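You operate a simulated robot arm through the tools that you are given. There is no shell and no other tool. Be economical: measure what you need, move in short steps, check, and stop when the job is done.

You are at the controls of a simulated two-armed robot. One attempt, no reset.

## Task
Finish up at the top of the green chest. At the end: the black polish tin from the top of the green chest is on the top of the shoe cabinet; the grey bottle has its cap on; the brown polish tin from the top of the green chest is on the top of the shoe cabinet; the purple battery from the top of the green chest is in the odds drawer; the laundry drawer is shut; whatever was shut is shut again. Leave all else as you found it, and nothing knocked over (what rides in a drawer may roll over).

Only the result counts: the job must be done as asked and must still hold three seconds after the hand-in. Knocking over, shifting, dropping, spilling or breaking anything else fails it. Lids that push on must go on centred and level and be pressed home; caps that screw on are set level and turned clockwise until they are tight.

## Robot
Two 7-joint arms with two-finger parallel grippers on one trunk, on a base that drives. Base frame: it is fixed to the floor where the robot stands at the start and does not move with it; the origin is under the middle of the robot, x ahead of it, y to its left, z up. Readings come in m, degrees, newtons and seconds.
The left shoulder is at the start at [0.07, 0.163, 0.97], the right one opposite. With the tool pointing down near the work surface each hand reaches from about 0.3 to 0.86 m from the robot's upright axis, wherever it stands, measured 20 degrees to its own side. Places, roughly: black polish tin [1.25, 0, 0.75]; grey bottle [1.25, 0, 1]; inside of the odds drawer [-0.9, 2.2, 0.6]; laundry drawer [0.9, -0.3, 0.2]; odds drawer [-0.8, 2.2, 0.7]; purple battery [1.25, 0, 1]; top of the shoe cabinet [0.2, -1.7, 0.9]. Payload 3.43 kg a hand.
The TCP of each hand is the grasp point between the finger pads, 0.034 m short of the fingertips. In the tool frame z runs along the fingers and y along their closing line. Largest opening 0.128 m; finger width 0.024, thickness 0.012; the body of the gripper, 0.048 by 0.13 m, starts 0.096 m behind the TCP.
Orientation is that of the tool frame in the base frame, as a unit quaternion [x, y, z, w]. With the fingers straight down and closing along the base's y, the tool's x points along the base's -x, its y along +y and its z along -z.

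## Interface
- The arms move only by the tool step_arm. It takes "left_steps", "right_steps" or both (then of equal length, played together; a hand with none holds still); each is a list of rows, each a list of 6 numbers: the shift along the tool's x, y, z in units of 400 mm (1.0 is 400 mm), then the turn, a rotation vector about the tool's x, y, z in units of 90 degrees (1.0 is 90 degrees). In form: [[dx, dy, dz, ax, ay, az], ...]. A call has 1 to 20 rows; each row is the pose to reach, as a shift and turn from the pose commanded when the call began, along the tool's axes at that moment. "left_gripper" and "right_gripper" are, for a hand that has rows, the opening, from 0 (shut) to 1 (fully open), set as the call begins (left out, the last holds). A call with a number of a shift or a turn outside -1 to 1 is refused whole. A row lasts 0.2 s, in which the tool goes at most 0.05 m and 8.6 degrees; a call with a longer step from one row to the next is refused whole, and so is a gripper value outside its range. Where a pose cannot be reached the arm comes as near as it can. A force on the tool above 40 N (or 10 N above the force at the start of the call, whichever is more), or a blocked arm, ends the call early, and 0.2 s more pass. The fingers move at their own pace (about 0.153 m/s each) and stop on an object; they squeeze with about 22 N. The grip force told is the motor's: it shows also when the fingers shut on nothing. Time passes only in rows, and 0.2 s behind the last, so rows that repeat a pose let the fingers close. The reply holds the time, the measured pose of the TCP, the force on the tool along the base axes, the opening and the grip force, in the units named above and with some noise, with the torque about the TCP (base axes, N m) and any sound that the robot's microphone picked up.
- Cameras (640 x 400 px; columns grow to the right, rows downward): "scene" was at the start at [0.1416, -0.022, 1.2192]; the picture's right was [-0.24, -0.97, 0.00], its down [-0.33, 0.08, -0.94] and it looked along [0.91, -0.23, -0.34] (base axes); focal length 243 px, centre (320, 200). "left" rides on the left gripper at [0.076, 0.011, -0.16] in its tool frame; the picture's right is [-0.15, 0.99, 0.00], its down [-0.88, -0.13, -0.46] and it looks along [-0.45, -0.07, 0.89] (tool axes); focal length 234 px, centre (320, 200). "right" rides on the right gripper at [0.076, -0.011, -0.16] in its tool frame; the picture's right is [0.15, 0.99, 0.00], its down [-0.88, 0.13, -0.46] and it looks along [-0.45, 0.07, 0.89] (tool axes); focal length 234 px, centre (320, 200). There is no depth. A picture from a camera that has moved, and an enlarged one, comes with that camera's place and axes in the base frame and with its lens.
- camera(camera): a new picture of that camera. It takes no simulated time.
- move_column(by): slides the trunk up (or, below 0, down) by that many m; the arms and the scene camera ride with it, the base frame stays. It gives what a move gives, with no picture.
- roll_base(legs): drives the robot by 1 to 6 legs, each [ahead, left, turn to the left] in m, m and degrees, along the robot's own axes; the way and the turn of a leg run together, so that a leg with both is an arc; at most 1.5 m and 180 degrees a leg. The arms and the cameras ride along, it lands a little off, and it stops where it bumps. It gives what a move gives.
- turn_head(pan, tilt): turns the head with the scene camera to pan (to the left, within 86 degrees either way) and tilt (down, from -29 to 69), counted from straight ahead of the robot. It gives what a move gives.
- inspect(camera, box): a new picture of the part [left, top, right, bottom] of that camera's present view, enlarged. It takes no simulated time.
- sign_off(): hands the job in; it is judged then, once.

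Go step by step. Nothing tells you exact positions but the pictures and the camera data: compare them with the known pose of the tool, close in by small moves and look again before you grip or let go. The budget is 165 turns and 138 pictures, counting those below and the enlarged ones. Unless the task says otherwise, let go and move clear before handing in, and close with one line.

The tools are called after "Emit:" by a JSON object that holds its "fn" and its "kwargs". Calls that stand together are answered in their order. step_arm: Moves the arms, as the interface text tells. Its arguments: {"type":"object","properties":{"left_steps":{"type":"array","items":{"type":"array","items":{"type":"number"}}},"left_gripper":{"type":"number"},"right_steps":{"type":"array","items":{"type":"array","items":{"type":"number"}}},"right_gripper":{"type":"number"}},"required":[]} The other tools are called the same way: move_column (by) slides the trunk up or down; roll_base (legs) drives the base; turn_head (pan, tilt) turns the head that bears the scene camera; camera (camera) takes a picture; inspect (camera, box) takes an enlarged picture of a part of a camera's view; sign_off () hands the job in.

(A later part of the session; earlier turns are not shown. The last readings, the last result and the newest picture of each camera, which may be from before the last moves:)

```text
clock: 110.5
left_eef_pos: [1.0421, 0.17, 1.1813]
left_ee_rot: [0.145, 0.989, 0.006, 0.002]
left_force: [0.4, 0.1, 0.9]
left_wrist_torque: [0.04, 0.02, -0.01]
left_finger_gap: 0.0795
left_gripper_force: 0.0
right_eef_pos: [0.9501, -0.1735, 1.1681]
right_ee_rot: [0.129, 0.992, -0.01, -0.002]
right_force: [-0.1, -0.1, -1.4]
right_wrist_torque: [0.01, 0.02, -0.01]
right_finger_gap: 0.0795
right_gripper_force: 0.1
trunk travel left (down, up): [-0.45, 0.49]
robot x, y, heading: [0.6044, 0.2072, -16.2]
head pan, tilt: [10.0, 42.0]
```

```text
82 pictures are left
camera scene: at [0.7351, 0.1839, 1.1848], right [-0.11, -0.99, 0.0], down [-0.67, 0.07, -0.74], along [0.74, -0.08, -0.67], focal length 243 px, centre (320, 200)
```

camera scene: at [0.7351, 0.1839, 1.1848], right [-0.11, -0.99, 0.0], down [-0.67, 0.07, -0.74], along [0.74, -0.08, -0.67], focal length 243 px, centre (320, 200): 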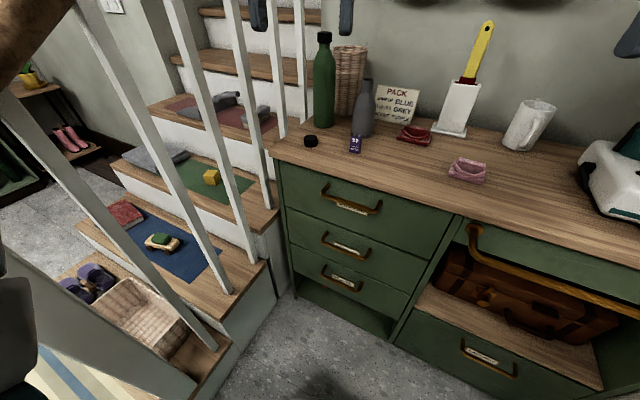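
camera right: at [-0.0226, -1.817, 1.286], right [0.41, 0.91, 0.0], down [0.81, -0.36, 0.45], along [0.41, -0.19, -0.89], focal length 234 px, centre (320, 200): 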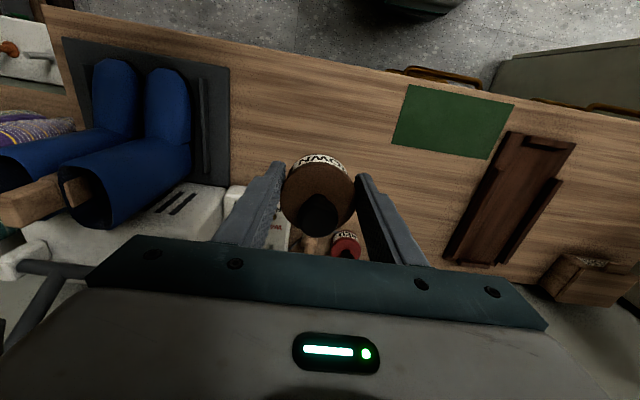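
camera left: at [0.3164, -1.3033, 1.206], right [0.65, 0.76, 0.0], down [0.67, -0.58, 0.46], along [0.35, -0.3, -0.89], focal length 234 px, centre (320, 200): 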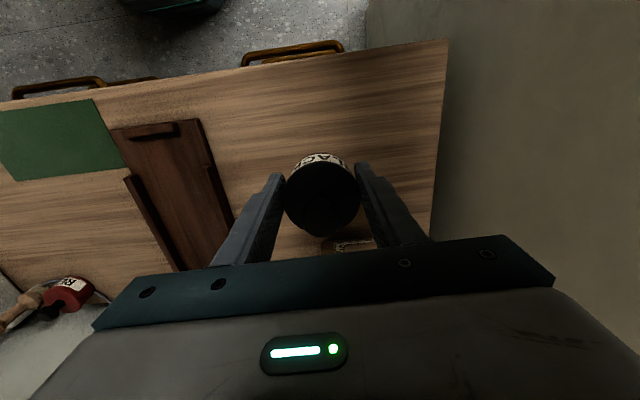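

All level now. The cap is near (1.31, 0.145), the grey bottle near (1.37, 0.0), the battery near (1.27, 0.035). I bring the left hand over the cap area for a closer look.

Emit:
{"fn": "step_arm", "kwargs": {"left_steps": [[-0.11, 0.02, 0.04, 0.008, 0.0014, 0], [-0.22, 0.04, 0.08, 0.008, 0.0014, 0], [-0.33, 0.06, 0.12, 0.008, 0.0014, 0], [-0.44, 0.09, 0.16, 0.008, 0.0014, 0], [-0.52, 0.12, 0.2, 0.008, 0.0014, 0]]}}

Emit:
{"fn": "camera", "kwargs": {"camera": "left"}}

Emit:
{"fn": "camera", "kwargs": {"camera": "scene"}}

```text
clock: 111.7
left_eef_pos: [1.2563, 0.1571, 1.0978]
left_ee_rot: [0.144, 0.99, 0.001, -0.001]
left_force: [0.1, -0.2, 0.3]
left_wrist_torque: [-0.02, 0.01, 0.01]
left_finger_gap: 0.0794
left_gripper_force: 0.1
right_eef_pos: [0.9506, -0.1734, 1.1686]
right_ee_rot: [0.127, 0.992, -0.011, -0.002]
right_force: [0.0, 0.0, -0.1]
right_wrist_torque: [-0.05, -0.02, -0.01]
right_finger_gap: 0.0794
right_gripper_force: 0.1
trunk travel left (down, up): [-0.45, 0.49]
robot x, y, heading: [0.6044, 0.2037, -16.2]
head pan, tilt: [10.0, 42.0]
```

```text
81 pictures are left
camera left: at [1.1867, 0.1898, 1.2578], right [0.42, 0.91, 0.0], down [0.81, -0.38, 0.45], along [0.41, -0.19, -0.89], focal length 234 px, centre (320, 200)
```

left: 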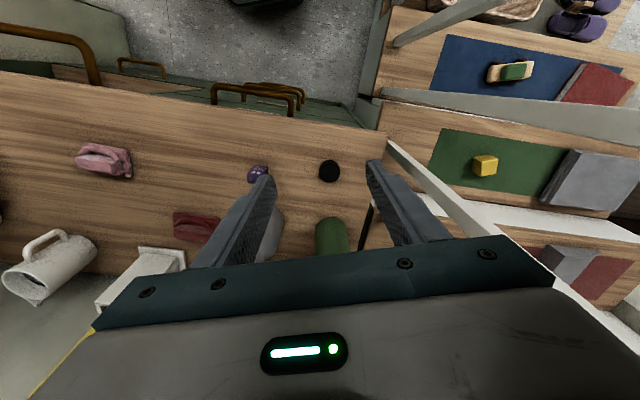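

```text
80 pictures are left
camera scene: at [0.7356, 0.1843, 1.1847], right [-0.11, -0.99, 0.0], down [-0.67, 0.07, -0.74], along [0.74, -0.08, -0.67], focal length 243 px, centre (320, 200)
```

scene: 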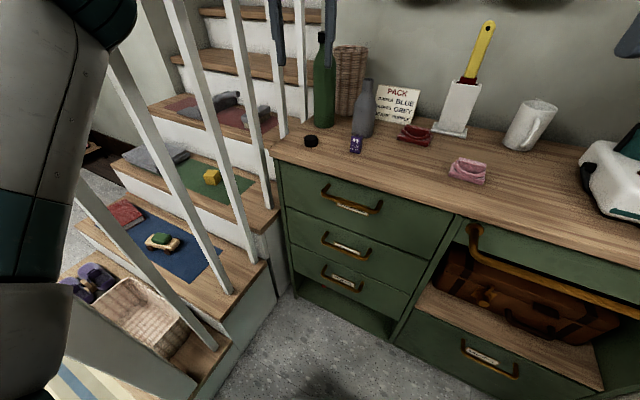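

The cap is at about (1.319, 0.146). I check the bottle neck and the cap in enlarged views for threads.

Emit:
{"fn": "inspect", "kwargs": {"camera": "scene", "box": [290, 70, 410, 160]}}

Emit:
{"fn": "inspect", "kwargs": {"camera": "left", "box": [230, 140, 390, 260]}}

```text
4.44 times, centred on (350, 115) of scene
camera zoom: at [0.7356, 0.1843, 1.1847], right [-0.11, -0.99, 0.0], down [-0.67, 0.07, -0.74], along [0.74, -0.08, -0.67], focal length 1079 px, centre (187, 578)
```

zoom: 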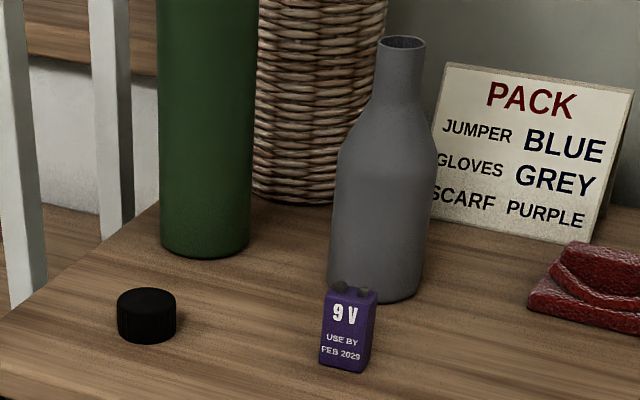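

```text
3.33 times, centred on (310, 200) of left
camera zoom: at [1.1867, 0.1898, 1.2578], right [0.42, 0.91, 0.0], down [0.81, -0.38, 0.45], along [0.41, -0.19, -0.89], focal length 781 px, centre (353, 200)
```

zoom: 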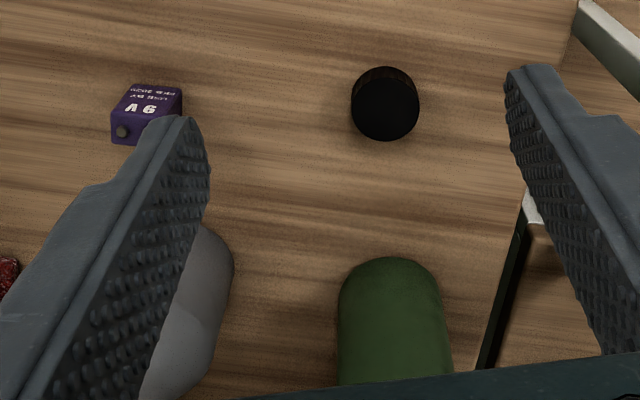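

It is a ribbed screw cap, and the bottle neck is open at z≈1.0. I move over the cap, descend partway and re-check.

Emit:
{"fn": "step_arm", "kwargs": {"left_steps": [[-0.08, 0.01, 0.05, 0, 0, 0], [-0.157, 0.018, 0.13, 0, 0, 0], [-0.157, 0.018, 0.23, 0, 0, 0], [-0.157, 0.018, 0.32, 0, 0, 0]], "left_gripper": 0.5}}

Emit:
{"fn": "camera", "kwargs": {"camera": "left"}}

Emit:
{"fn": "camera", "kwargs": {"camera": "scene"}}

```text
clock: 112.7
left_eef_pos: [1.3139, 0.1422, 0.9728]
left_ee_rot: [0.144, 0.99, 0.002, 0.001]
left_force: [1.1, 0.3, 0.1]
left_wrist_torque: [0.01, -0.03, 0.01]
left_finger_gap: 0.0639
left_gripper_force: 0.1
right_eef_pos: [0.9494, -0.1752, 1.1698]
right_ee_rot: [0.127, 0.992, -0.01, 0.0]
right_force: [0.1, 1.1, 0.2]
right_wrist_torque: [0.01, -0.05, -0.05]
right_finger_gap: 0.0793
right_gripper_force: 0.1
trunk travel left (down, up): [-0.45, 0.49]
robot x, y, heading: [0.6021, 0.2037, -15.9]
head pan, tilt: [10.0, 42.0]
```

```text
77 pictures are left
camera left: at [1.2431, 0.1748, 1.1321], right [0.42, 0.91, 0.0], down [0.81, -0.38, 0.46], along [0.41, -0.19, -0.89], focal length 234 px, centre (320, 200)
```

left: 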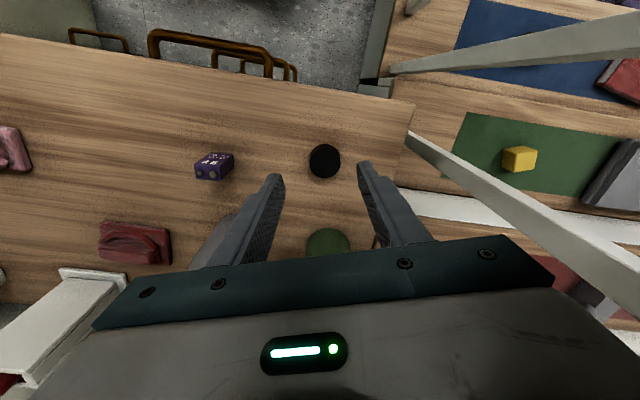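

```text
76 pictures are left
camera scene: at [0.7335, 0.1819, 1.185], right [-0.11, -0.99, 0.0], down [-0.66, 0.07, -0.74], along [0.74, -0.08, -0.67], focal length 243 px, centre (320, 200)
```

scene: 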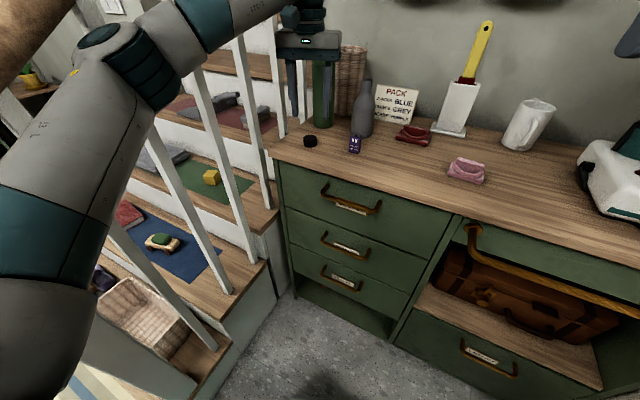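

The cap lies nearly centred between the fingers. I descend and grip it.

Emit:
{"fn": "step_arm", "kwargs": {"left_steps": [[-0.008, 0.01, 0.07, 0, 0, 0], [-0.008, 0.01, 0.14, 0, 0, 0], [-0.008, 0.01, 0.183, 0, 0, 0]]}}

Emit:
{"fn": "inspect", "kwargs": {"camera": "scene", "box": [260, 70, 400, 170]}}

Emit:
{"fn": "inspect", "kwargs": {"camera": "left", "box": [230, 120, 420, 270]}}

```text
clock: 113.5
left_eef_pos: [1.3085, 0.1321, 0.9128]
left_ee_rot: [0.148, 0.989, 0.009, 0.009]
left_force: [-1.0, 1.7, 6.0]
left_wrist_torque: [0.14, -0.07, 0.06]
left_finger_gap: 0.0647
left_gripper_force: 0.8
right_eef_pos: [0.9339, -0.1885, 1.1698]
right_ee_rot: [0.128, 0.992, -0.003, 0.004]
right_force: [-0.6, -0.7, -0.5]
right_wrist_torque: [0.02, -0.02, -0.01]
right_finger_gap: 0.0792
right_gripper_force: 0.0
trunk travel left (down, up): [-0.45, 0.49]
robot x, y, heading: [0.6025, 0.2038, -16.5]
head pan, tilt: [10.0, 42.0]
```

```text
4.00 times, centred on (330, 120) of scene
camera zoom: at [0.7191, 0.1685, 1.187], right [-0.11, -0.99, -0.01], down [-0.65, 0.08, -0.75], along [0.75, -0.07, -0.66], focal length 971 px, centre (280, 520)
```

zoom: 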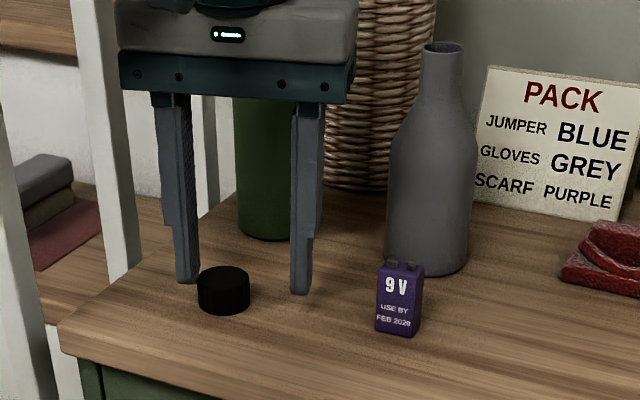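

```text
2.67 times, centred on (325, 195) of left
camera zoom: at [1.2354, 0.1623, 1.0714], right [0.43, 0.9, 0.02], down [0.79, -0.39, 0.47], along [0.43, -0.18, -0.88], focal length 624 px, centre (307, 213)
```

zoom: 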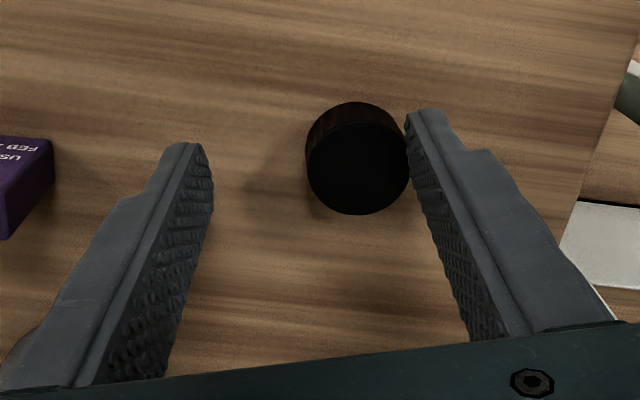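

The left elbow meets the stair rail again at this depth. I lift the hand, then re-pose the robot: trunk higher, further right and turned more to the left.

Emit:
{"fn": "step_arm", "kwargs": {"left_steps": [[0, 0, -0.1, 0, 0, 0], [0, 0, -0.2, 0, 0, 0], [0, 0, -0.3, 0, 0, 0], [0, 0, -0.4, 0, 0, 0], [0, 0, -0.5, 0, 0, 0], [0.1, -0.05, -0.55, 0, 0, 0], [0.2, -0.1, -0.6, 0, 0, 0], [0.3, -0.15, -0.6, 0, 0, 0], [0.4, -0.2, -0.6, 0, 0, 0]]}}

Emit:
{"fn": "move_column", "kwargs": {"by": 0.2}}

Emit:
{"fn": "camera", "kwargs": {"camera": "scene"}}

```text
clock: 115.5
left_eef_pos: [1.1434, 0.1174, 1.1351]
left_ee_rot: [0.143, 0.99, 0.001, 0.0]
left_force: [0.9, 0.8, 0.0]
left_wrist_torque: [0.0, -0.04, 0.0]
left_finger_gap: 0.0641
left_gripper_force: 0.0
right_eef_pos: [0.9495, -0.1737, 1.1684]
right_ee_rot: [0.129, 0.992, -0.011, -0.003]
right_force: [-0.8, -0.4, -0.8]
right_wrist_torque: [0.03, -0.03, -0.01]
right_finger_gap: 0.0794
right_gripper_force: 0.0
trunk travel left (down, up): [-0.45, 0.49]
robot x, y, heading: [0.6032, 0.2042, -15.9]
head pan, tilt: [10.0, 42.0]
```

```text
clock: 117.7
left_eef_pos: [1.1448, 0.1192, 1.3353]
left_ee_rot: [0.144, 0.99, 0.001, 0.0]
left_force: [-0.4, -0.4, -0.5]
left_wrist_torque: [0.04, 0.01, 0.04]
left_finger_gap: 0.064
left_gripper_force: 0.0
right_eef_pos: [0.9511, -0.1722, 1.3685]
right_ee_rot: [0.128, 0.992, -0.01, -0.002]
right_force: [-0.7, -0.2, 0.5]
right_wrist_torque: [0.01, 0.02, 0.01]
right_finger_gap: 0.0792
right_gripper_force: 0.1
trunk travel left (down, up): [-0.65, 0.29]
robot x, y, heading: [0.6057, 0.2051, -16.2]
head pan, tilt: [10.0, 42.0]
```

```text
73 pictures are left
camera scene: at [0.7354, 0.1839, 1.3847], right [-0.11, -0.99, 0.0], down [-0.67, 0.07, -0.74], along [0.74, -0.08, -0.67], focal length 243 px, centre (320, 200)
```

scene: 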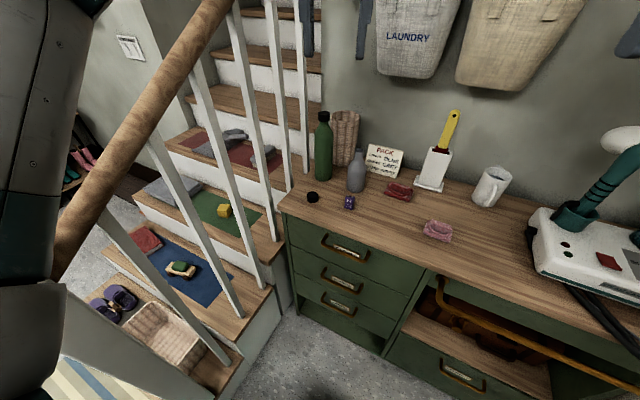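

I tuck the right hand inward, then shift right and turn left by 12°.

Emit:
{"fn": "step_arm", "kwargs": {"right_steps": [[-0.1, 0.06, 0, 0, 0, 0], [-0.2, 0.12, 0, 0, 0, 0], [-0.3, 0.18, 0, 0, 0, 0]]}}

Emit:
{"fn": "roll_base", "kwargs": {"legs": [[-0.02, -0.12, 0], [0, 0, 12]]}}

Emit:
{"fn": "camera", "kwargs": {"camera": "scene"}}

```text
clock: 118.5
left_eef_pos: [1.147, 0.1184, 1.3347]
left_ee_rot: [0.145, 0.989, 0.0, -0.001]
left_force: [0.4, 0.2, 1.3]
left_wrist_torque: [-0.02, 0.02, -0.01]
left_finger_gap: 0.064
left_gripper_force: 0.1
right_eef_pos: [1.0884, -0.1306, 1.3667]
right_ee_rot: [0.129, 0.992, -0.01, -0.004]
right_force: [-0.6, 0.1, 0.4]
right_wrist_torque: [0.0, 0.01, 0.02]
right_finger_gap: 0.0795
right_gripper_force: 0.1
trunk travel left (down, up): [-0.65, 0.29]
robot x, y, heading: [0.6015, 0.209, -16.0]
head pan, tilt: [10.0, 42.0]
```

```text
clock: 120.5
left_eef_pos: [1.0992, 0.1234, 1.3347]
left_ee_rot: [0.039, 0.999, 0.001, -0.001]
left_force: [-0.8, -0.5, -0.2]
left_wrist_torque: [-0.01, -0.02, -0.02]
left_finger_gap: 0.064
left_gripper_force: 0.1
right_eef_pos: [1.0954, -0.1331, 1.3675]
right_ee_rot: [0.024, 1.0, -0.01, -0.001]
right_force: [1.0, -1.1, 0.4]
right_wrist_torque: [0.0, 0.01, 0.04]
right_finger_gap: 0.0793
right_gripper_force: 0.1
trunk travel left (down, up): [-0.65, 0.29]
robot x, y, heading: [0.5541, 0.1014, -4.3]
head pan, tilt: [10.0, 42.0]
```

```text
72 pictures are left
camera scene: at [0.6848, 0.103, 1.3848], right [0.1, -0.99, 0.0], down [-0.67, -0.07, -0.74], along [0.74, 0.08, -0.67], focal length 243 px, centre (320, 200)
```

scene: 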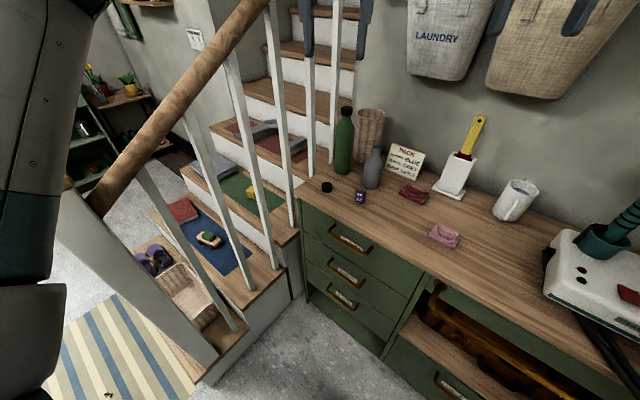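

The robot stands level with room on both sides. I bring the left hand down toward the cap again.

Emit:
{"fn": "step_arm", "kwargs": {"left_steps": [[-0.059, 0.011, 0.089, 0, 0, 0], [-0.118, 0.022, 0.178, 0, 0, 0], [-0.176, 0.033, 0.266, 0, 0, 0], [-0.235, 0.044, 0.355, 0, 0, 0], [-0.294, 0.054, 0.444, 0, 0, 0], [-0.353, 0.065, 0.533, 0, 0, 0], [-0.411, 0.076, 0.621, 0, 0, 0], [-0.47, 0.087, 0.71, 0, 0, 0]]}}

Emit:
{"fn": "camera", "kwargs": {"camera": "left"}}

Emit:
{"fn": "camera", "kwargs": {"camera": "scene"}}

```text
clock: 122.3
left_eef_pos: [1.2919, 0.1465, 1.0486]
left_ee_rot: [0.04, 0.999, 0.0, -0.001]
left_force: [-0.3, -0.1, -0.6]
left_wrist_torque: [-0.02, 0.0, 0.01]
left_finger_gap: 0.0641
left_gripper_force: 0.1
right_eef_pos: [1.0949, -0.1322, 1.3667]
right_ee_rot: [0.024, 1.0, -0.01, -0.003]
right_force: [-0.3, 0.5, -0.3]
right_wrist_torque: [0.03, -0.01, 0.0]
right_finger_gap: 0.0795
right_gripper_force: 0.1
trunk travel left (down, up): [-0.65, 0.29]
robot x, y, heading: [0.5535, 0.1012, -4.5]
head pan, tilt: [10.0, 42.0]
```

```text
71 pictures are left
camera left: at [1.2174, 0.1637, 1.2082], right [0.23, 0.97, 0.0], down [0.87, -0.2, 0.45], along [0.44, -0.1, -0.89], focal length 234 px, centre (320, 200)
```

left: 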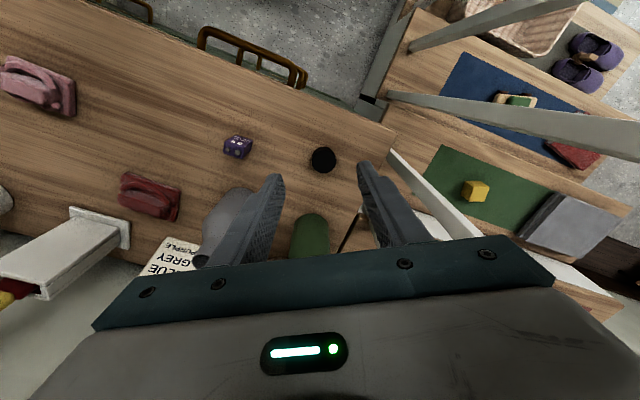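

```text
70 pictures are left
camera scene: at [0.6862, 0.104, 1.3847], right [0.1, -0.99, 0.0], down [-0.67, -0.07, -0.74], along [0.74, 0.08, -0.67], focal length 243 px, centre (320, 200)
```

scene: 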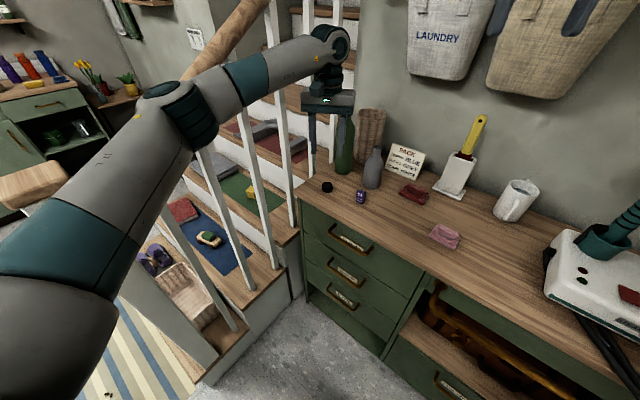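

The cap hasn't moved. I descend onto it in small steps, watching for contact.

Emit:
{"fn": "step_arm", "kwargs": {"left_steps": [[-0.03, 0.001, 0.05, 0, 0, 0], [-0.067, 0.003, 0.13, 0, 0, 0], [-0.067, 0.003, 0.23, 0, 0, 0], [-0.067, 0.003, 0.31, 0, 0, 0], [-0.067, 0.003, 0.37, 0, 0, 0]], "left_gripper": 0.5}}

Emit:
{"fn": "inspect", "kwargs": {"camera": "scene", "box": [280, 90, 400, 220]}}

Emit:
{"fn": "inspect", "kwargs": {"camera": "left", "box": [230, 120, 420, 270]}}

```text
clock: 123.5
left_eef_pos: [1.3163, 0.1436, 0.9004]
left_ee_rot: [0.041, 0.999, 0.0, -0.001]
left_force: [0.1, 0.0, 0.2]
left_wrist_torque: [0.01, 0.0, 0.01]
left_finger_gap: 0.0642
left_gripper_force: 0.1
right_eef_pos: [1.0935, -0.1321, 1.3658]
right_ee_rot: [0.023, 1.0, -0.011, -0.003]
right_force: [1.1, 0.2, -1.0]
right_wrist_torque: [0.0, 0.01, -0.01]
right_finger_gap: 0.0794
right_gripper_force: 0.1
trunk travel left (down, up): [-0.65, 0.29]
robot x, y, heading: [0.5517, 0.0982, -4.0]
head pan, tilt: [10.0, 42.0]
```

```text
3.08 times, centred on (340, 155) of scene
camera zoom: at [0.6855, 0.1039, 1.3848], right [0.1, -0.99, 0.0], down [-0.67, -0.07, -0.74], along [0.74, 0.08, -0.67], focal length 747 px, centre (258, 338)
```

zoom: 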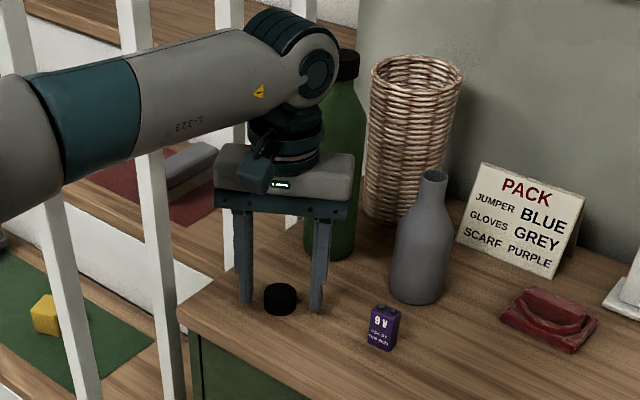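

```text
2.67 times, centred on (325, 195) of left
camera zoom: at [1.2411, 0.1613, 1.0607], right [0.23, 0.97, 0.0], down [0.87, -0.2, 0.45], along [0.44, -0.1, -0.89], focal length 624 px, centre (307, 213)
```

zoom: 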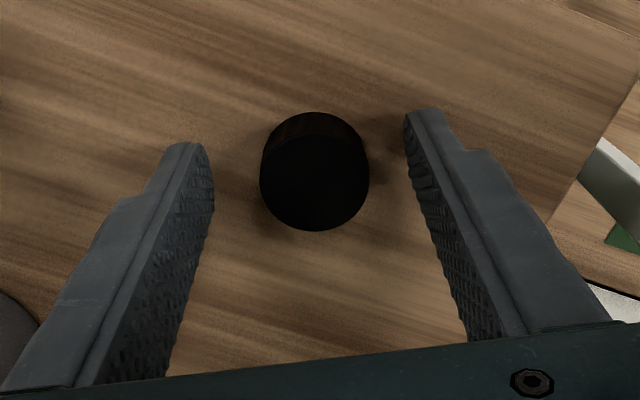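

Cap is well between the fingers. Closing.

Emit:
{"fn": "step_arm", "kwargs": {"left_steps": [[0, 0.005, 0, 0, 0, 0], [0, 0.005, 0, 0, 0, 0], [0, 0.005, 0, 0, 0, 0], [0, 0.005, 0, 0, 0, 0]], "left_gripper": 0}}

Emit:
{"fn": "step_arm", "kwargs": {"left_steps": [[0, 0, -0.05, 0, 0, 0], [0, 0, -0.15, 0, 0, 0], [0, 0, -0.27, 0, 0, 0], [0, 0, -0.39, 0, 0, 0]]}}

Emit:
{"fn": "inspect", "kwargs": {"camera": "left", "box": [180, 60, 420, 270]}}

Emit:
{"fn": "inspect", "kwargs": {"camera": "scene", "box": [280, 60, 400, 220]}}

```text
clock: 124.5
left_eef_pos: [1.3161, 0.1462, 0.9019]
left_ee_rot: [0.04, 0.999, 0.001, -0.001]
left_force: [0.7, -0.3, -0.1]
left_wrist_torque: [0.02, 0.02, 0.02]
left_finger_gap: 0.0324
left_gripper_force: 22.6
right_eef_pos: [1.0951, -0.1327, 1.3659]
right_ee_rot: [0.024, 1.0, -0.011, -0.002]
right_force: [-0.3, 0.9, -0.4]
right_wrist_torque: [0.0, -0.01, 0.0]
right_finger_gap: 0.0793
right_gripper_force: 0.0
trunk travel left (down, up): [-0.65, 0.29]
robot x, y, heading: [0.5505, 0.0992, -4.3]
head pan, tilt: [10.0, 42.0]
```

```text
clock: 125.5
left_eef_pos: [1.3174, 0.1417, 1.0619]
left_ee_rot: [0.04, 0.999, 0.002, -0.001]
left_force: [-0.6, 0.9, 0.0]
left_wrist_torque: [-0.02, -0.02, 0.0]
left_finger_gap: 0.033
left_gripper_force: 21.6
right_eef_pos: [1.0935, -0.1326, 1.3664]
right_ee_rot: [0.023, 1.0, -0.01, -0.001]
right_force: [-0.2, 0.0, 0.2]
right_wrist_torque: [0.01, -0.01, -0.02]
right_finger_gap: 0.0795
right_gripper_force: 0.1
trunk travel left (down, up): [-0.65, 0.29]
robot x, y, heading: [0.5504, 0.0957, -4.3]
head pan, tilt: [10.0, 42.0]
```

```text
1.90 times, centred on (300, 165) of left
camera zoom: at [1.2416, 0.1586, 1.2217], right [0.23, 0.97, 0.0], down [0.87, -0.2, 0.45], along [0.44, -0.1, -0.89], focal length 446 px, centre (358, 267)
```

zoom: 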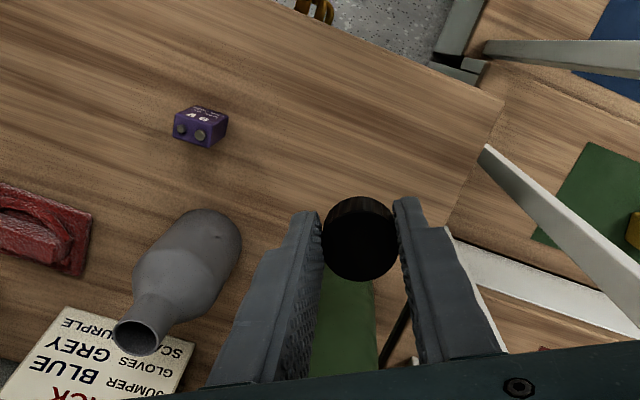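

```text
2.50 times, centred on (340, 140) of scene
camera zoom: at [0.6837, 0.1031, 1.3848], right [0.1, -0.99, 0.0], down [-0.67, -0.07, -0.74], along [0.74, 0.08, -0.67], focal length 607 px, centre (270, 350)
```

zoom: 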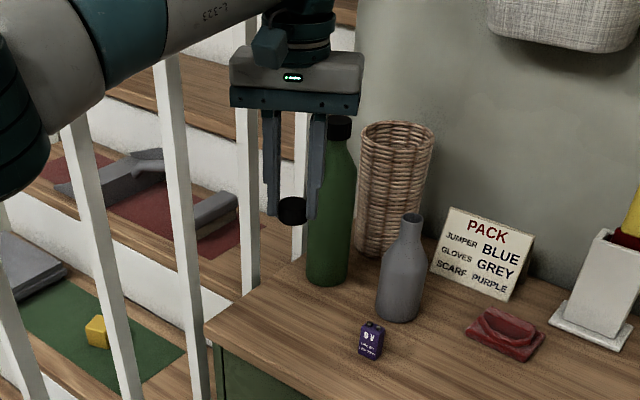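

The cap is held, centred. For screwing I want the bottle held: I bring the right hand in at a 45° slant toward the bottle body, staying above the battery.

Emit:
{"fn": "step_arm", "kwargs": {"right_steps": [[-0.046, 0.0255, 0.0915, -0.0131, -0.0488, -0.0316], [-0.093, 0.051, 0.183, -0.0262, -0.0976, -0.0632], [-0.139, 0.0765, 0.2745, -0.0393, -0.1464, -0.0948], [-0.185, 0.102, 0.366, -0.0524, -0.1952, -0.1264], [-0.2315, 0.1275, 0.4575, -0.0655, -0.244, -0.158], [-0.278, 0.153, 0.549, -0.0786, -0.2928, -0.1896], [-0.324, 0.1785, 0.6405, -0.0917, -0.3416, -0.2212], [-0.37, 0.204, 0.732, -0.1048, -0.3904, -0.2528], [-0.417, 0.2295, 0.8235, -0.1179, -0.4392, -0.2844], [-0.463, 0.255, 0.915, -0.131, -0.488, -0.316]], "right_gripper": 0.68}}

Emit:
{"fn": "camera", "kwargs": {"camera": "scene"}}

Emit:
{"fn": "camera", "kwargs": {"camera": "right"}}

```text
clock: 127.7
left_eef_pos: [1.3176, 0.1419, 1.0612]
left_ee_rot: [0.041, 0.999, 0.0, -0.001]
left_force: [0.9, -0.4, 1.1]
left_wrist_torque: [-0.01, 0.03, 0.0]
left_finger_gap: 0.0328
left_gripper_force: 22.1
right_eef_pos: [1.2829, -0.0462, 0.9966]
right_ee_rot: [-0.223, 0.899, 0.082, 0.368]
right_force: [-0.7, -0.1, 0.8]
right_wrist_torque: [0.01, 0.04, 0.01]
right_finger_gap: 0.0869
right_gripper_force: 0.1
trunk travel left (down, up): [-0.65, 0.29]
robot x, y, heading: [0.5476, 0.0996, -3.8]
head pan, tilt: [10.0, 42.0]
```

```text
65 pictures are left
camera scene: at [0.6858, 0.1031, 1.3848], right [0.1, -0.99, 0.0], down [-0.67, -0.07, -0.74], along [0.74, 0.08, -0.67], focal length 243 px, centre (320, 200)
```

scene: 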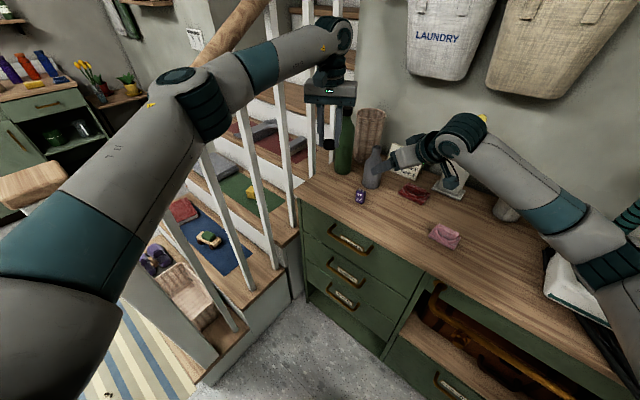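

```text
64 pictures are left
camera right: at [1.1389, -0.1311, 1.0573], right [-0.55, 0.83, -0.12], down [0.21, 0.27, 0.94], along [0.81, 0.49, -0.32], focal length 234 px, centre (320, 200)
```

right: 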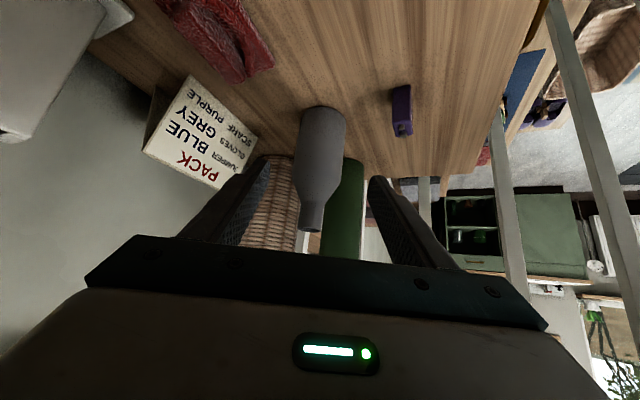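

The bottle sits squarely between the right fingers. I advance along the fingers 13 cm.

Emit:
{"fn": "step_arm", "kwargs": {"right_steps": [[0, 0, 0.08, 0, 0, 0], [0, 0, 0.16, 0, 0, 0], [0, 0, 0.24, 0, 0, 0], [0, 0, 0.325, 0, 0, 0]]}}

Emit:
{"fn": "camera", "kwargs": {"camera": "right"}}

Emit:
{"fn": "inspect", "kwargs": {"camera": "scene", "box": [290, 70, 470, 220]}}

```text
clock: 128.7
left_eef_pos: [1.3196, 0.1435, 1.0607]
left_ee_rot: [0.04, 0.999, 0.001, -0.001]
left_force: [0.2, -0.4, -0.3]
left_wrist_torque: [-0.02, 0.02, 0.0]
left_finger_gap: 0.0328
left_gripper_force: 21.8
right_eef_pos: [1.3662, -0.0075, 0.9031]
right_ee_rot: [-0.223, 0.899, 0.081, 0.368]
right_force: [0.7, -0.7, -0.1]
right_wrist_torque: [0.02, 0.03, 0.02]
right_finger_gap: 0.0871
right_gripper_force: 0.0
trunk travel left (down, up): [-0.65, 0.29]
robot x, y, heading: [0.5523, 0.0978, -4.0]
head pan, tilt: [10.0, 42.0]
```

```text
63 pictures are left
camera right: at [1.2225, -0.0922, 0.9648], right [-0.55, 0.83, -0.12], down [0.21, 0.27, 0.94], along [0.81, 0.49, -0.33], focal length 234 px, centre (320, 200)
```

right: 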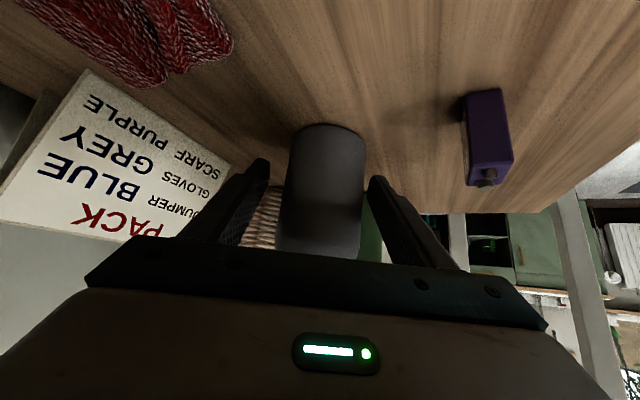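

```text
2.67 times, centred on (380, 145) of scene
camera zoom: at [0.6863, 0.1045, 1.3846], right [0.1, -0.99, 0.0], down [-0.67, -0.07, -0.74], along [0.74, 0.08, -0.67], focal length 648 px, centre (160, 347)
```

zoom: 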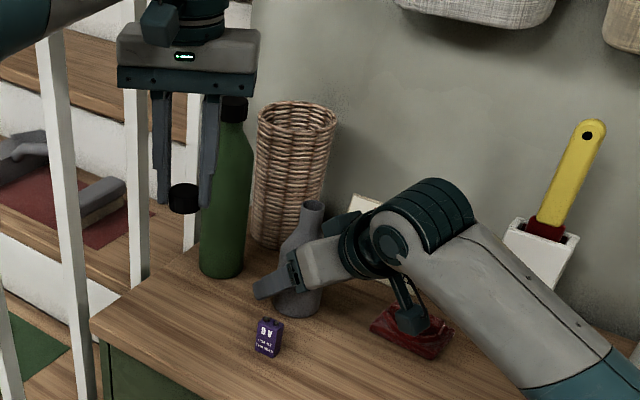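

The bottle stands between the fingers, slightly off to one side. I shift 4 mm to centre and close gently.

Emit:
{"fn": "step_arm", "kwargs": {"right_steps": [[0, 0.01, 0, 0, 0, 0], [0, 0.01, 0, 0, 0, 0]]}}

Emit:
{"fn": "step_arm", "kwargs": {"right_steps": [[0, 0, 0, 0, 0, 0], [0, 0, 0, 0, 0, 0], [0, 0, 0, 0, 0, 0]], "right_gripper": 0}}

Emit:
{"fn": "camera", "kwargs": {"camera": "right"}}

Emit:
{"fn": "inspect", "kwargs": {"camera": "scene", "box": [290, 70, 470, 220]}}

Emit:
{"fn": "camera", "kwargs": {"camera": "left"}}

```text
clock: 129.3
left_eef_pos: [1.3187, 0.1426, 1.0605]
left_ee_rot: [0.041, 0.999, 0.0, -0.001]
left_force: [0.0, 0.0, -0.6]
left_wrist_torque: [-0.01, 0.0, -0.01]
left_finger_gap: 0.033
left_gripper_force: 22.2
right_eef_pos: [1.3634, -0.0046, 0.9055]
right_ee_rot: [-0.222, 0.899, 0.082, 0.368]
right_force: [0.0, -0.3, 0.3]
right_wrist_torque: [-0.02, -0.05, -0.01]
right_finger_gap: 0.0871
right_gripper_force: 0.0
trunk travel left (down, up): [-0.65, 0.29]
robot x, y, heading: [0.5494, 0.0949, -4.1]
head pan, tilt: [10.0, 42.0]
```

```text
clock: 130.1
left_eef_pos: [1.3175, 0.1425, 1.0619]
left_ee_rot: [0.04, 0.999, 0.001, -0.001]
left_force: [-0.3, -0.2, -0.1]
left_wrist_torque: [-0.01, -0.02, 0.02]
left_finger_gap: 0.0328
left_gripper_force: 22.2
right_eef_pos: [1.3629, -0.0033, 0.9048]
right_ee_rot: [-0.222, 0.899, 0.081, 0.367]
right_force: [0.3, -0.3, 0.2]
right_wrist_torque: [0.01, 0.04, 0.03]
right_finger_gap: 0.059
right_gripper_force: 22.0
trunk travel left (down, up): [-0.65, 0.29]
robot x, y, heading: [0.5514, 0.0986, -4.3]
head pan, tilt: [10.0, 42.0]
```

```text
61 pictures are left
camera right: at [1.219, -0.0887, 0.9663], right [-0.55, 0.83, -0.12], down [0.21, 0.27, 0.94], along [0.81, 0.49, -0.32], focal length 234 px, centre (320, 200)
```

right: 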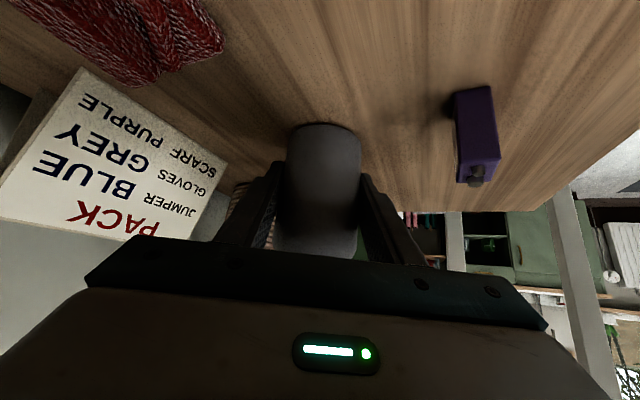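

```text
2.67 times, centred on (380, 145) of scene
camera zoom: at [0.685, 0.1037, 1.3848], right [0.1, -0.99, 0.0], down [-0.67, -0.07, -0.74], along [0.74, 0.08, -0.67], focal length 648 px, centre (160, 347)
```

zoom: 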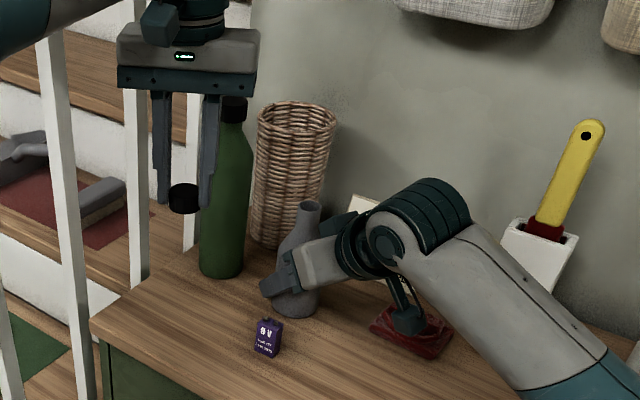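

```text
59 pictures are left
camera left: at [1.2428, 0.1591, 1.2208], right [0.23, 0.97, 0.0], down [0.87, -0.2, 0.45], along [0.44, -0.1, -0.89], focal length 234 px, centre (320, 200)
```

left: 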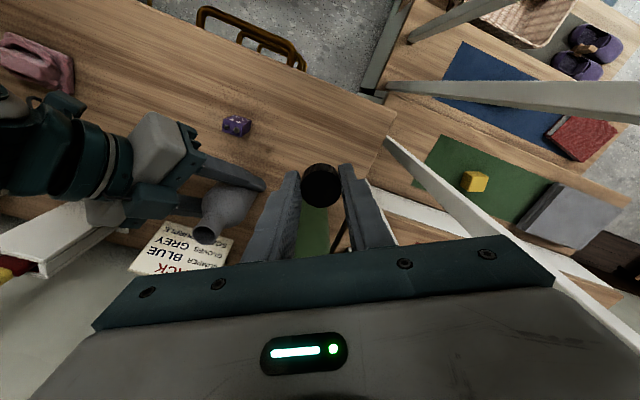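

The bottle is held. I bring the cap alongside the neck at nearly the same height, so I can measure the two relative to each other.

Emit:
{"fn": "step_arm", "kwargs": {"left_steps": [[0, 0, -0.04, 0, 0, 0], [-0.06, -0.09, -0.04, 0, 0, 0], [-0.1285, -0.1845, -0.03, 0, 0, 0]]}}

Emit:
{"fn": "inspect", "kwargs": {"camera": "left", "box": [200, 110, 400, 250]}}

Emit:
{"fn": "inspect", "kwargs": {"camera": "scene", "box": [310, 90, 430, 180]}}

```text
clock: 130.9
left_eef_pos: [1.3491, 0.0803, 1.0715]
left_ee_rot: [0.041, 0.999, 0.001, 0.0]
left_force: [-0.6, 0.3, -1.2]
left_wrist_torque: [0.04, 0.03, 0.0]
left_finger_gap: 0.0327
left_gripper_force: 22.4
left hand out of reach, approached as far as the arm can: row 3
right_eef_pos: [1.3631, -0.0053, 0.9053]
right_ee_rot: [-0.221, 0.9, 0.081, 0.367]
right_force: [0.0, -1.6, 0.3]
right_wrist_torque: [0.0, 0.02, 0.0]
right_finger_gap: 0.059
right_gripper_force: 22.4
trunk travel left (down, up): [-0.65, 0.29]
robot x, y, heading: [0.5531, 0.0968, -4.2]
head pan, tilt: [10.0, 42.0]
```

```text
2.86 times, centred on (300, 180) of left
camera zoom: at [1.2741, 0.0974, 1.2315], right [0.23, 0.97, 0.0], down [0.87, -0.21, 0.45], along [0.44, -0.1, -0.89], focal length 669 px, centre (377, 257)
```

zoom: 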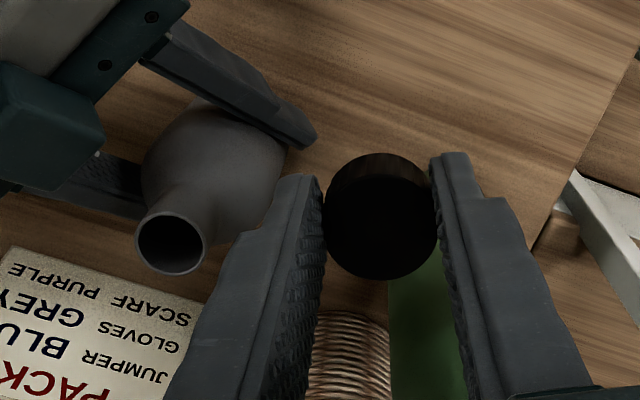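

```text
4.44 times, centred on (370, 135) of scene
camera zoom: at [0.6845, 0.1027, 1.3848], right [0.1, -0.99, 0.0], down [-0.67, -0.07, -0.74], along [0.74, 0.08, -0.67], focal length 1079 px, centre (98, 489)
```

zoom: 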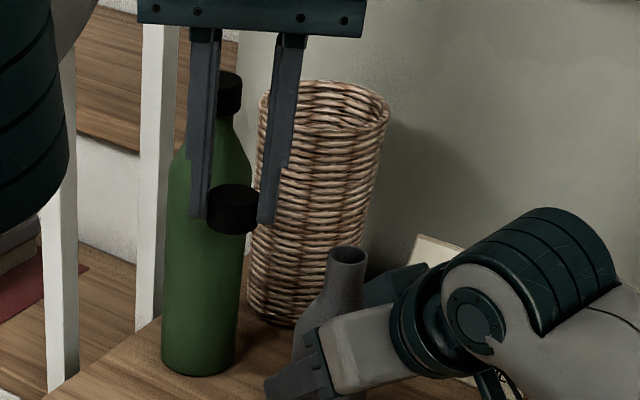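

The left arm is at the end of its reach. I release the bottle, draw both hands back, and drive the base about 8 cm closer.

Emit:
{"fn": "step_arm", "kwargs": {"right_steps": [[0, 0, 0, 0, 0, 0], [0, 0, 0, 0, 0, 0]], "right_gripper": 0.68}}

Emit:
{"fn": "step_arm", "kwargs": {"right_steps": [[0, 0, -0.08, 0, 0, 0], [0, 0, -0.18, 0, 0, 0], [0, 0, -0.28, 0, 0, 0], [0, 0, -0.38, 0, 0, 0], [0, 0, -0.48, 0, 0, 0], [0, 0, -0.58, 0, 0, 0]], "left_steps": [[0, 0.04, -0.05, 0, 0, 0], [0.06, 0.08, -0.1, 0, 0, 0], [0.12, 0.1, -0.1, 0, 0, 0], [0.18, 0.1, -0.1, 0, 0, 0], [0.24, 0.1, -0.1, 0, 0, 0], [0.3, 0.1, -0.1, 0, 0, 0]]}}

Emit:
{"fn": "roll_base", "kwargs": {"legs": [[0.08, 0, 0]]}}

Emit:
{"fn": "camera", "kwargs": {"camera": "scene"}}

```text
clock: 131.5
left_eef_pos: [1.3505, 0.0827, 1.0705]
left_ee_rot: [0.039, 0.999, 0.001, -0.001]
left_force: [0.1, 0.9, -0.2]
left_wrist_torque: [-0.01, -0.02, 0.0]
left_finger_gap: 0.0326
left_gripper_force: 22.2
right_eef_pos: [1.3627, -0.0029, 0.9046]
right_ee_rot: [-0.221, 0.899, 0.08, 0.369]
right_force: [0.7, 0.2, 0.4]
right_wrist_torque: [-0.01, -0.02, -0.04]
right_finger_gap: 0.087
right_gripper_force: 0.2
trunk travel left (down, up): [-0.65, 0.29]
robot x, y, heading: [0.5495, 0.0999, -4.2]
head pan, tilt: [10.0, 42.0]
```

```text
clock: 132.9
left_eef_pos: [1.2315, 0.1304, 1.1106]
left_ee_rot: [0.04, 0.999, 0.002, 0.0]
left_force: [-0.3, -0.3, 0.3]
left_wrist_torque: [0.0, -0.04, 0.02]
left_finger_gap: 0.0327
left_gripper_force: 22.7
right_eef_pos: [1.2177, -0.0746, 1.0731]
right_ee_rot: [-0.223, 0.899, 0.082, 0.368]
right_force: [0.1, -0.6, -0.5]
right_wrist_torque: [0.0, 0.0, -0.02]
right_finger_gap: 0.0871
right_gripper_force: 0.0
trunk travel left (down, up): [-0.65, 0.29]
robot x, y, heading: [0.5518, 0.0984, -4.1]
head pan, tilt: [10.0, 42.0]
```

```text
clock: 134.0
left_eef_pos: [1.3137, 0.1239, 1.1104]
left_ee_rot: [0.042, 0.999, 0.001, -0.001]
left_force: [-0.1, -0.4, -0.7]
left_wrist_torque: [0.0, 0.02, 0.02]
left_finger_gap: 0.0324
left_gripper_force: 22.1
right_eef_pos: [1.2969, -0.0807, 1.0725]
right_ee_rot: [-0.221, 0.9, 0.08, 0.368]
right_force: [-0.1, -0.4, 0.2]
right_wrist_torque: [-0.03, 0.02, 0.05]
right_finger_gap: 0.0869
right_gripper_force: 0.1
trunk travel left (down, up): [-0.65, 0.29]
robot x, y, heading: [0.6249, 0.0939, -4.2]
head pan, tilt: [10.0, 42.0]
```

```text
56 pictures are left
camera scene: at [0.7643, 0.0977, 1.3848], right [0.1, -0.99, 0.0], down [-0.67, -0.07, -0.74], along [0.74, 0.07, -0.67], focal length 243 px, centre (320, 200)
```

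scene: 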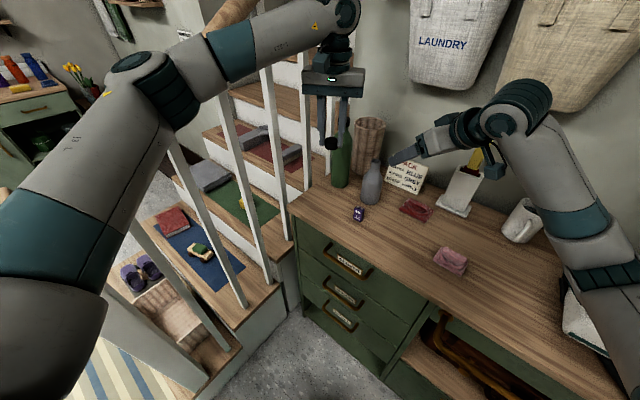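

Level and closer. I line up the right hand on the bottle axis, then advance and grip the body again.

Emit:
{"fn": "step_arm", "kwargs": {"right_steps": [[0.06, 0.05, 0, 0, 0, 0], [0.122, 0.105, 0, 0, 0, 0], [0.122, 0.105, 0.1, 0, 0, 0], [0.122, 0.105, 0.2, 0, 0, 0], [0.122, 0.105, 0.25, 0, 0, 0]]}}

Emit:
{"fn": "camera", "kwargs": {"camera": "right"}}

```text
clock: 135.2
left_eef_pos: [1.31, 0.1257, 1.1097]
left_ee_rot: [0.043, 0.999, -0.001, 0.0]
left_force: [-0.5, 0.5, -0.2]
left_wrist_torque: [0.06, -0.02, 0.02]
left_finger_gap: 0.0328
left_gripper_force: 21.8
right_eef_pos: [1.3066, -0.026, 0.9673]
right_ee_rot: [-0.22, 0.9, 0.077, 0.368]
right_force: [0.3, -0.6, -0.8]
right_wrist_torque: [0.09, -0.09, 0.03]
right_finger_gap: 0.0873
right_gripper_force: 0.1
trunk travel left (down, up): [-0.65, 0.29]
robot x, y, heading: [0.63, 0.0921, -4.3]
head pan, tilt: [10.0, 42.0]
```

```text
55 pictures are left
camera right: at [1.1626, -0.11, 1.029], right [-0.54, 0.83, -0.12], down [0.21, 0.28, 0.94], along [0.81, 0.48, -0.33], focal length 234 px, centre (320, 200)
```

right: 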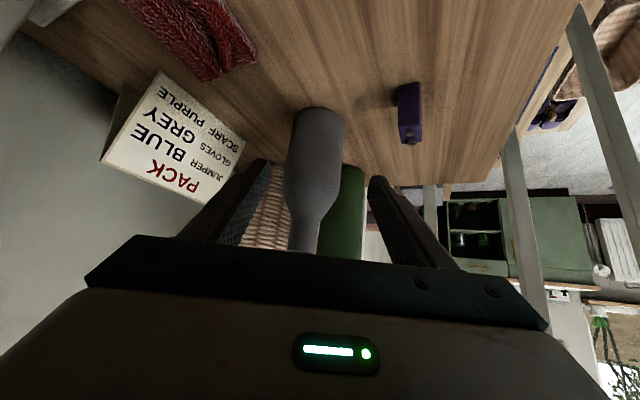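

Aligned within a couple of millimetres. Advance and grip.

Emit:
{"fn": "step_arm", "kwargs": {"right_steps": [[0, -0.007, 0.075, 0, 0, 0], [0, -0.007, 0.15, 0, 0, 0], [0, -0.007, 0.217, 0, 0, 0]]}}

Emit:
{"fn": "step_arm", "kwargs": {"right_steps": [[0, 0, 0, 0, 0, 0], [0, 0, 0, 0, 0, 0], [0, 0, 0, 0, 0, 0]], "right_gripper": 0}}

Emit:
{"fn": "step_arm", "kwargs": {"left_steps": [[-0.04, -0.07, 0, 0, 0, 0], [-0.08, -0.11, -0.02, 0, 0, 0], [-0.115, -0.14, -0.02, 0, 0, 0], [-0.115, -0.14, 0.04, 0, 0, 0], [-0.115, -0.14, 0.08, 0, 0, 0]]}}

Emit:
{"fn": "inspect", "kwargs": {"camera": "left", "box": [200, 110, 400, 250]}}

Emit:
{"fn": "inspect", "kwargs": {"camera": "scene", "box": [310, 90, 430, 180]}}

```text
clock: 136.0
left_eef_pos: [1.3087, 0.121, 1.1145]
left_ee_rot: [0.043, 0.999, 0.001, 0.001]
left_force: [0.1, -0.3, -0.4]
left_wrist_torque: [0.02, 0.02, 0.02]
left_finger_gap: 0.0329
left_gripper_force: 22.2
right_eef_pos: [1.3641, -0.0129, 0.9142]
right_ee_rot: [-0.218, 0.898, 0.076, 0.374]
right_force: [-0.5, 1.1, 0.4]
right_wrist_torque: [-0.02, 0.02, 0.01]
right_finger_gap: 0.087
right_gripper_force: 0.1
trunk travel left (down, up): [-0.65, 0.29]
robot x, y, heading: [0.6288, 0.0899, -4.7]
head pan, tilt: [10.0, 42.0]
```

```text
clock: 136.8
left_eef_pos: [1.3074, 0.1226, 1.1152]
left_ee_rot: [0.043, 0.999, 0.001, 0.002]
left_force: [-0.6, 0.4, 0.3]
left_wrist_torque: [-0.02, -0.02, 0.01]
left_finger_gap: 0.0325
left_gripper_force: 22.1
right_eef_pos: [1.3631, -0.0132, 0.9145]
right_ee_rot: [-0.219, 0.898, 0.074, 0.375]
right_force: [-0.7, 0.5, 0.0]
right_wrist_torque: [0.02, 0.01, 0.01]
right_finger_gap: 0.0584
right_gripper_force: 21.5
trunk travel left (down, up): [-0.65, 0.29]
robot x, y, heading: [0.6291, 0.0924, -4.4]
head pan, tilt: [10.0, 42.0]
```

```text
clock: 138.0
left_eef_pos: [1.3502, 0.0638, 1.0815]
left_ee_rot: [0.041, 0.999, 0.0, 0.003]
left_force: [0.2, 0.1, 0.2]
left_wrist_torque: [0.03, 0.0, -0.01]
left_finger_gap: 0.0327
left_gripper_force: 22.2
right_eef_pos: [1.3626, -0.0111, 0.915]
right_ee_rot: [-0.22, 0.897, 0.074, 0.376]
right_force: [0.3, 0.9, -0.7]
right_wrist_torque: [0.01, 0.0, 0.04]
right_finger_gap: 0.0583
right_gripper_force: 22.0
trunk travel left (down, up): [-0.65, 0.29]
robot x, y, heading: [0.6303, 0.0908, -4.6]
head pan, tilt: [10.0, 42.0]
```

```text
2.86 times, centred on (300, 180) of left
camera zoom: at [1.2734, 0.0818, 1.2419], right [0.23, 0.97, 0.0], down [0.86, -0.2, 0.46], along [0.45, -0.1, -0.89], focal length 669 px, centre (377, 257)
```

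zoom: 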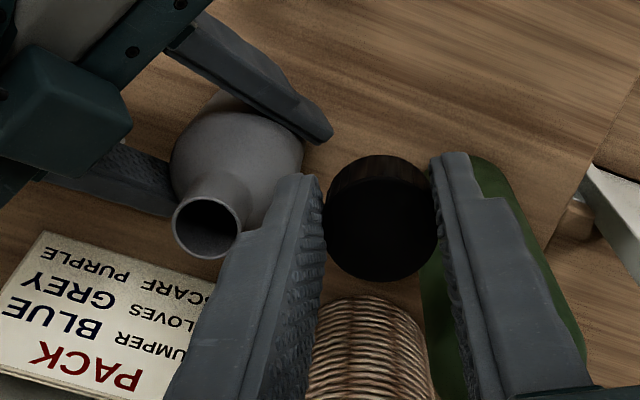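

```text
4.44 times, centred on (370, 135) of scene
camera zoom: at [0.7558, 0.098, 1.3859], right [0.1, -0.99, 0.0], down [-0.66, -0.07, -0.75], along [0.74, 0.07, -0.66], focal length 1079 px, centre (98, 489)
```

zoom: 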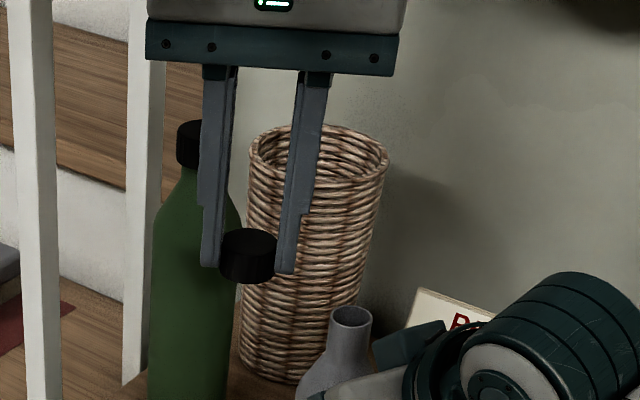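

The robot is pushed back very slightly, so the right arm may be touching something, perhaps the steamer. I look to the right before going on.

Emit:
{"fn": "turn_head", "kwargs": {"pan": -35, "tilt": 42}}

Emit:
{"fn": "camera", "kwargs": {"camera": "scene"}}

```text
clock: 139.1
left_eef_pos: [1.3492, 0.0644, 1.0835]
left_ee_rot: [0.042, 0.999, 0.002, 0.004]
left_force: [-0.1, -0.2, -0.6]
left_wrist_torque: [-0.01, 0.04, 0.01]
left_finger_gap: 0.0329
left_gripper_force: 21.8
right_eef_pos: [1.3618, -0.011, 0.9149]
right_ee_rot: [-0.22, 0.897, 0.074, 0.375]
right_force: [0.5, 0.3, -0.2]
right_wrist_torque: [0.01, -0.01, -0.02]
right_finger_gap: 0.0582
right_gripper_force: 21.2
trunk travel left (down, up): [-0.65, 0.29]
robot x, y, heading: [0.6314, 0.0892, -4.2]
head pan, tilt: [-35.0, 42.0]
```

```text
52 pictures are left
camera scene: at [0.7373, 0.037, 1.3858], right [-0.63, -0.77, 0.0], down [-0.51, 0.42, -0.75], along [0.58, -0.47, -0.67], focal length 243 px, centre (320, 200)
```

scene: 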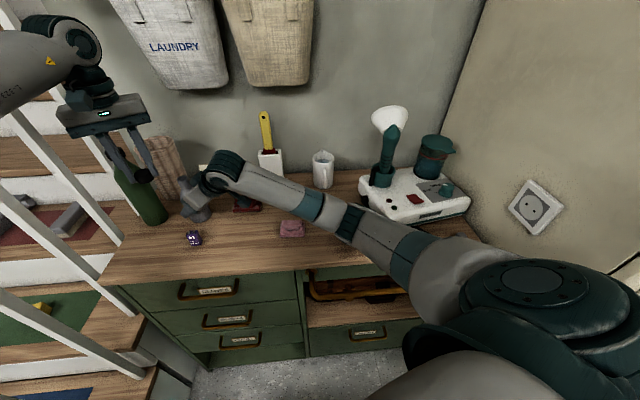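

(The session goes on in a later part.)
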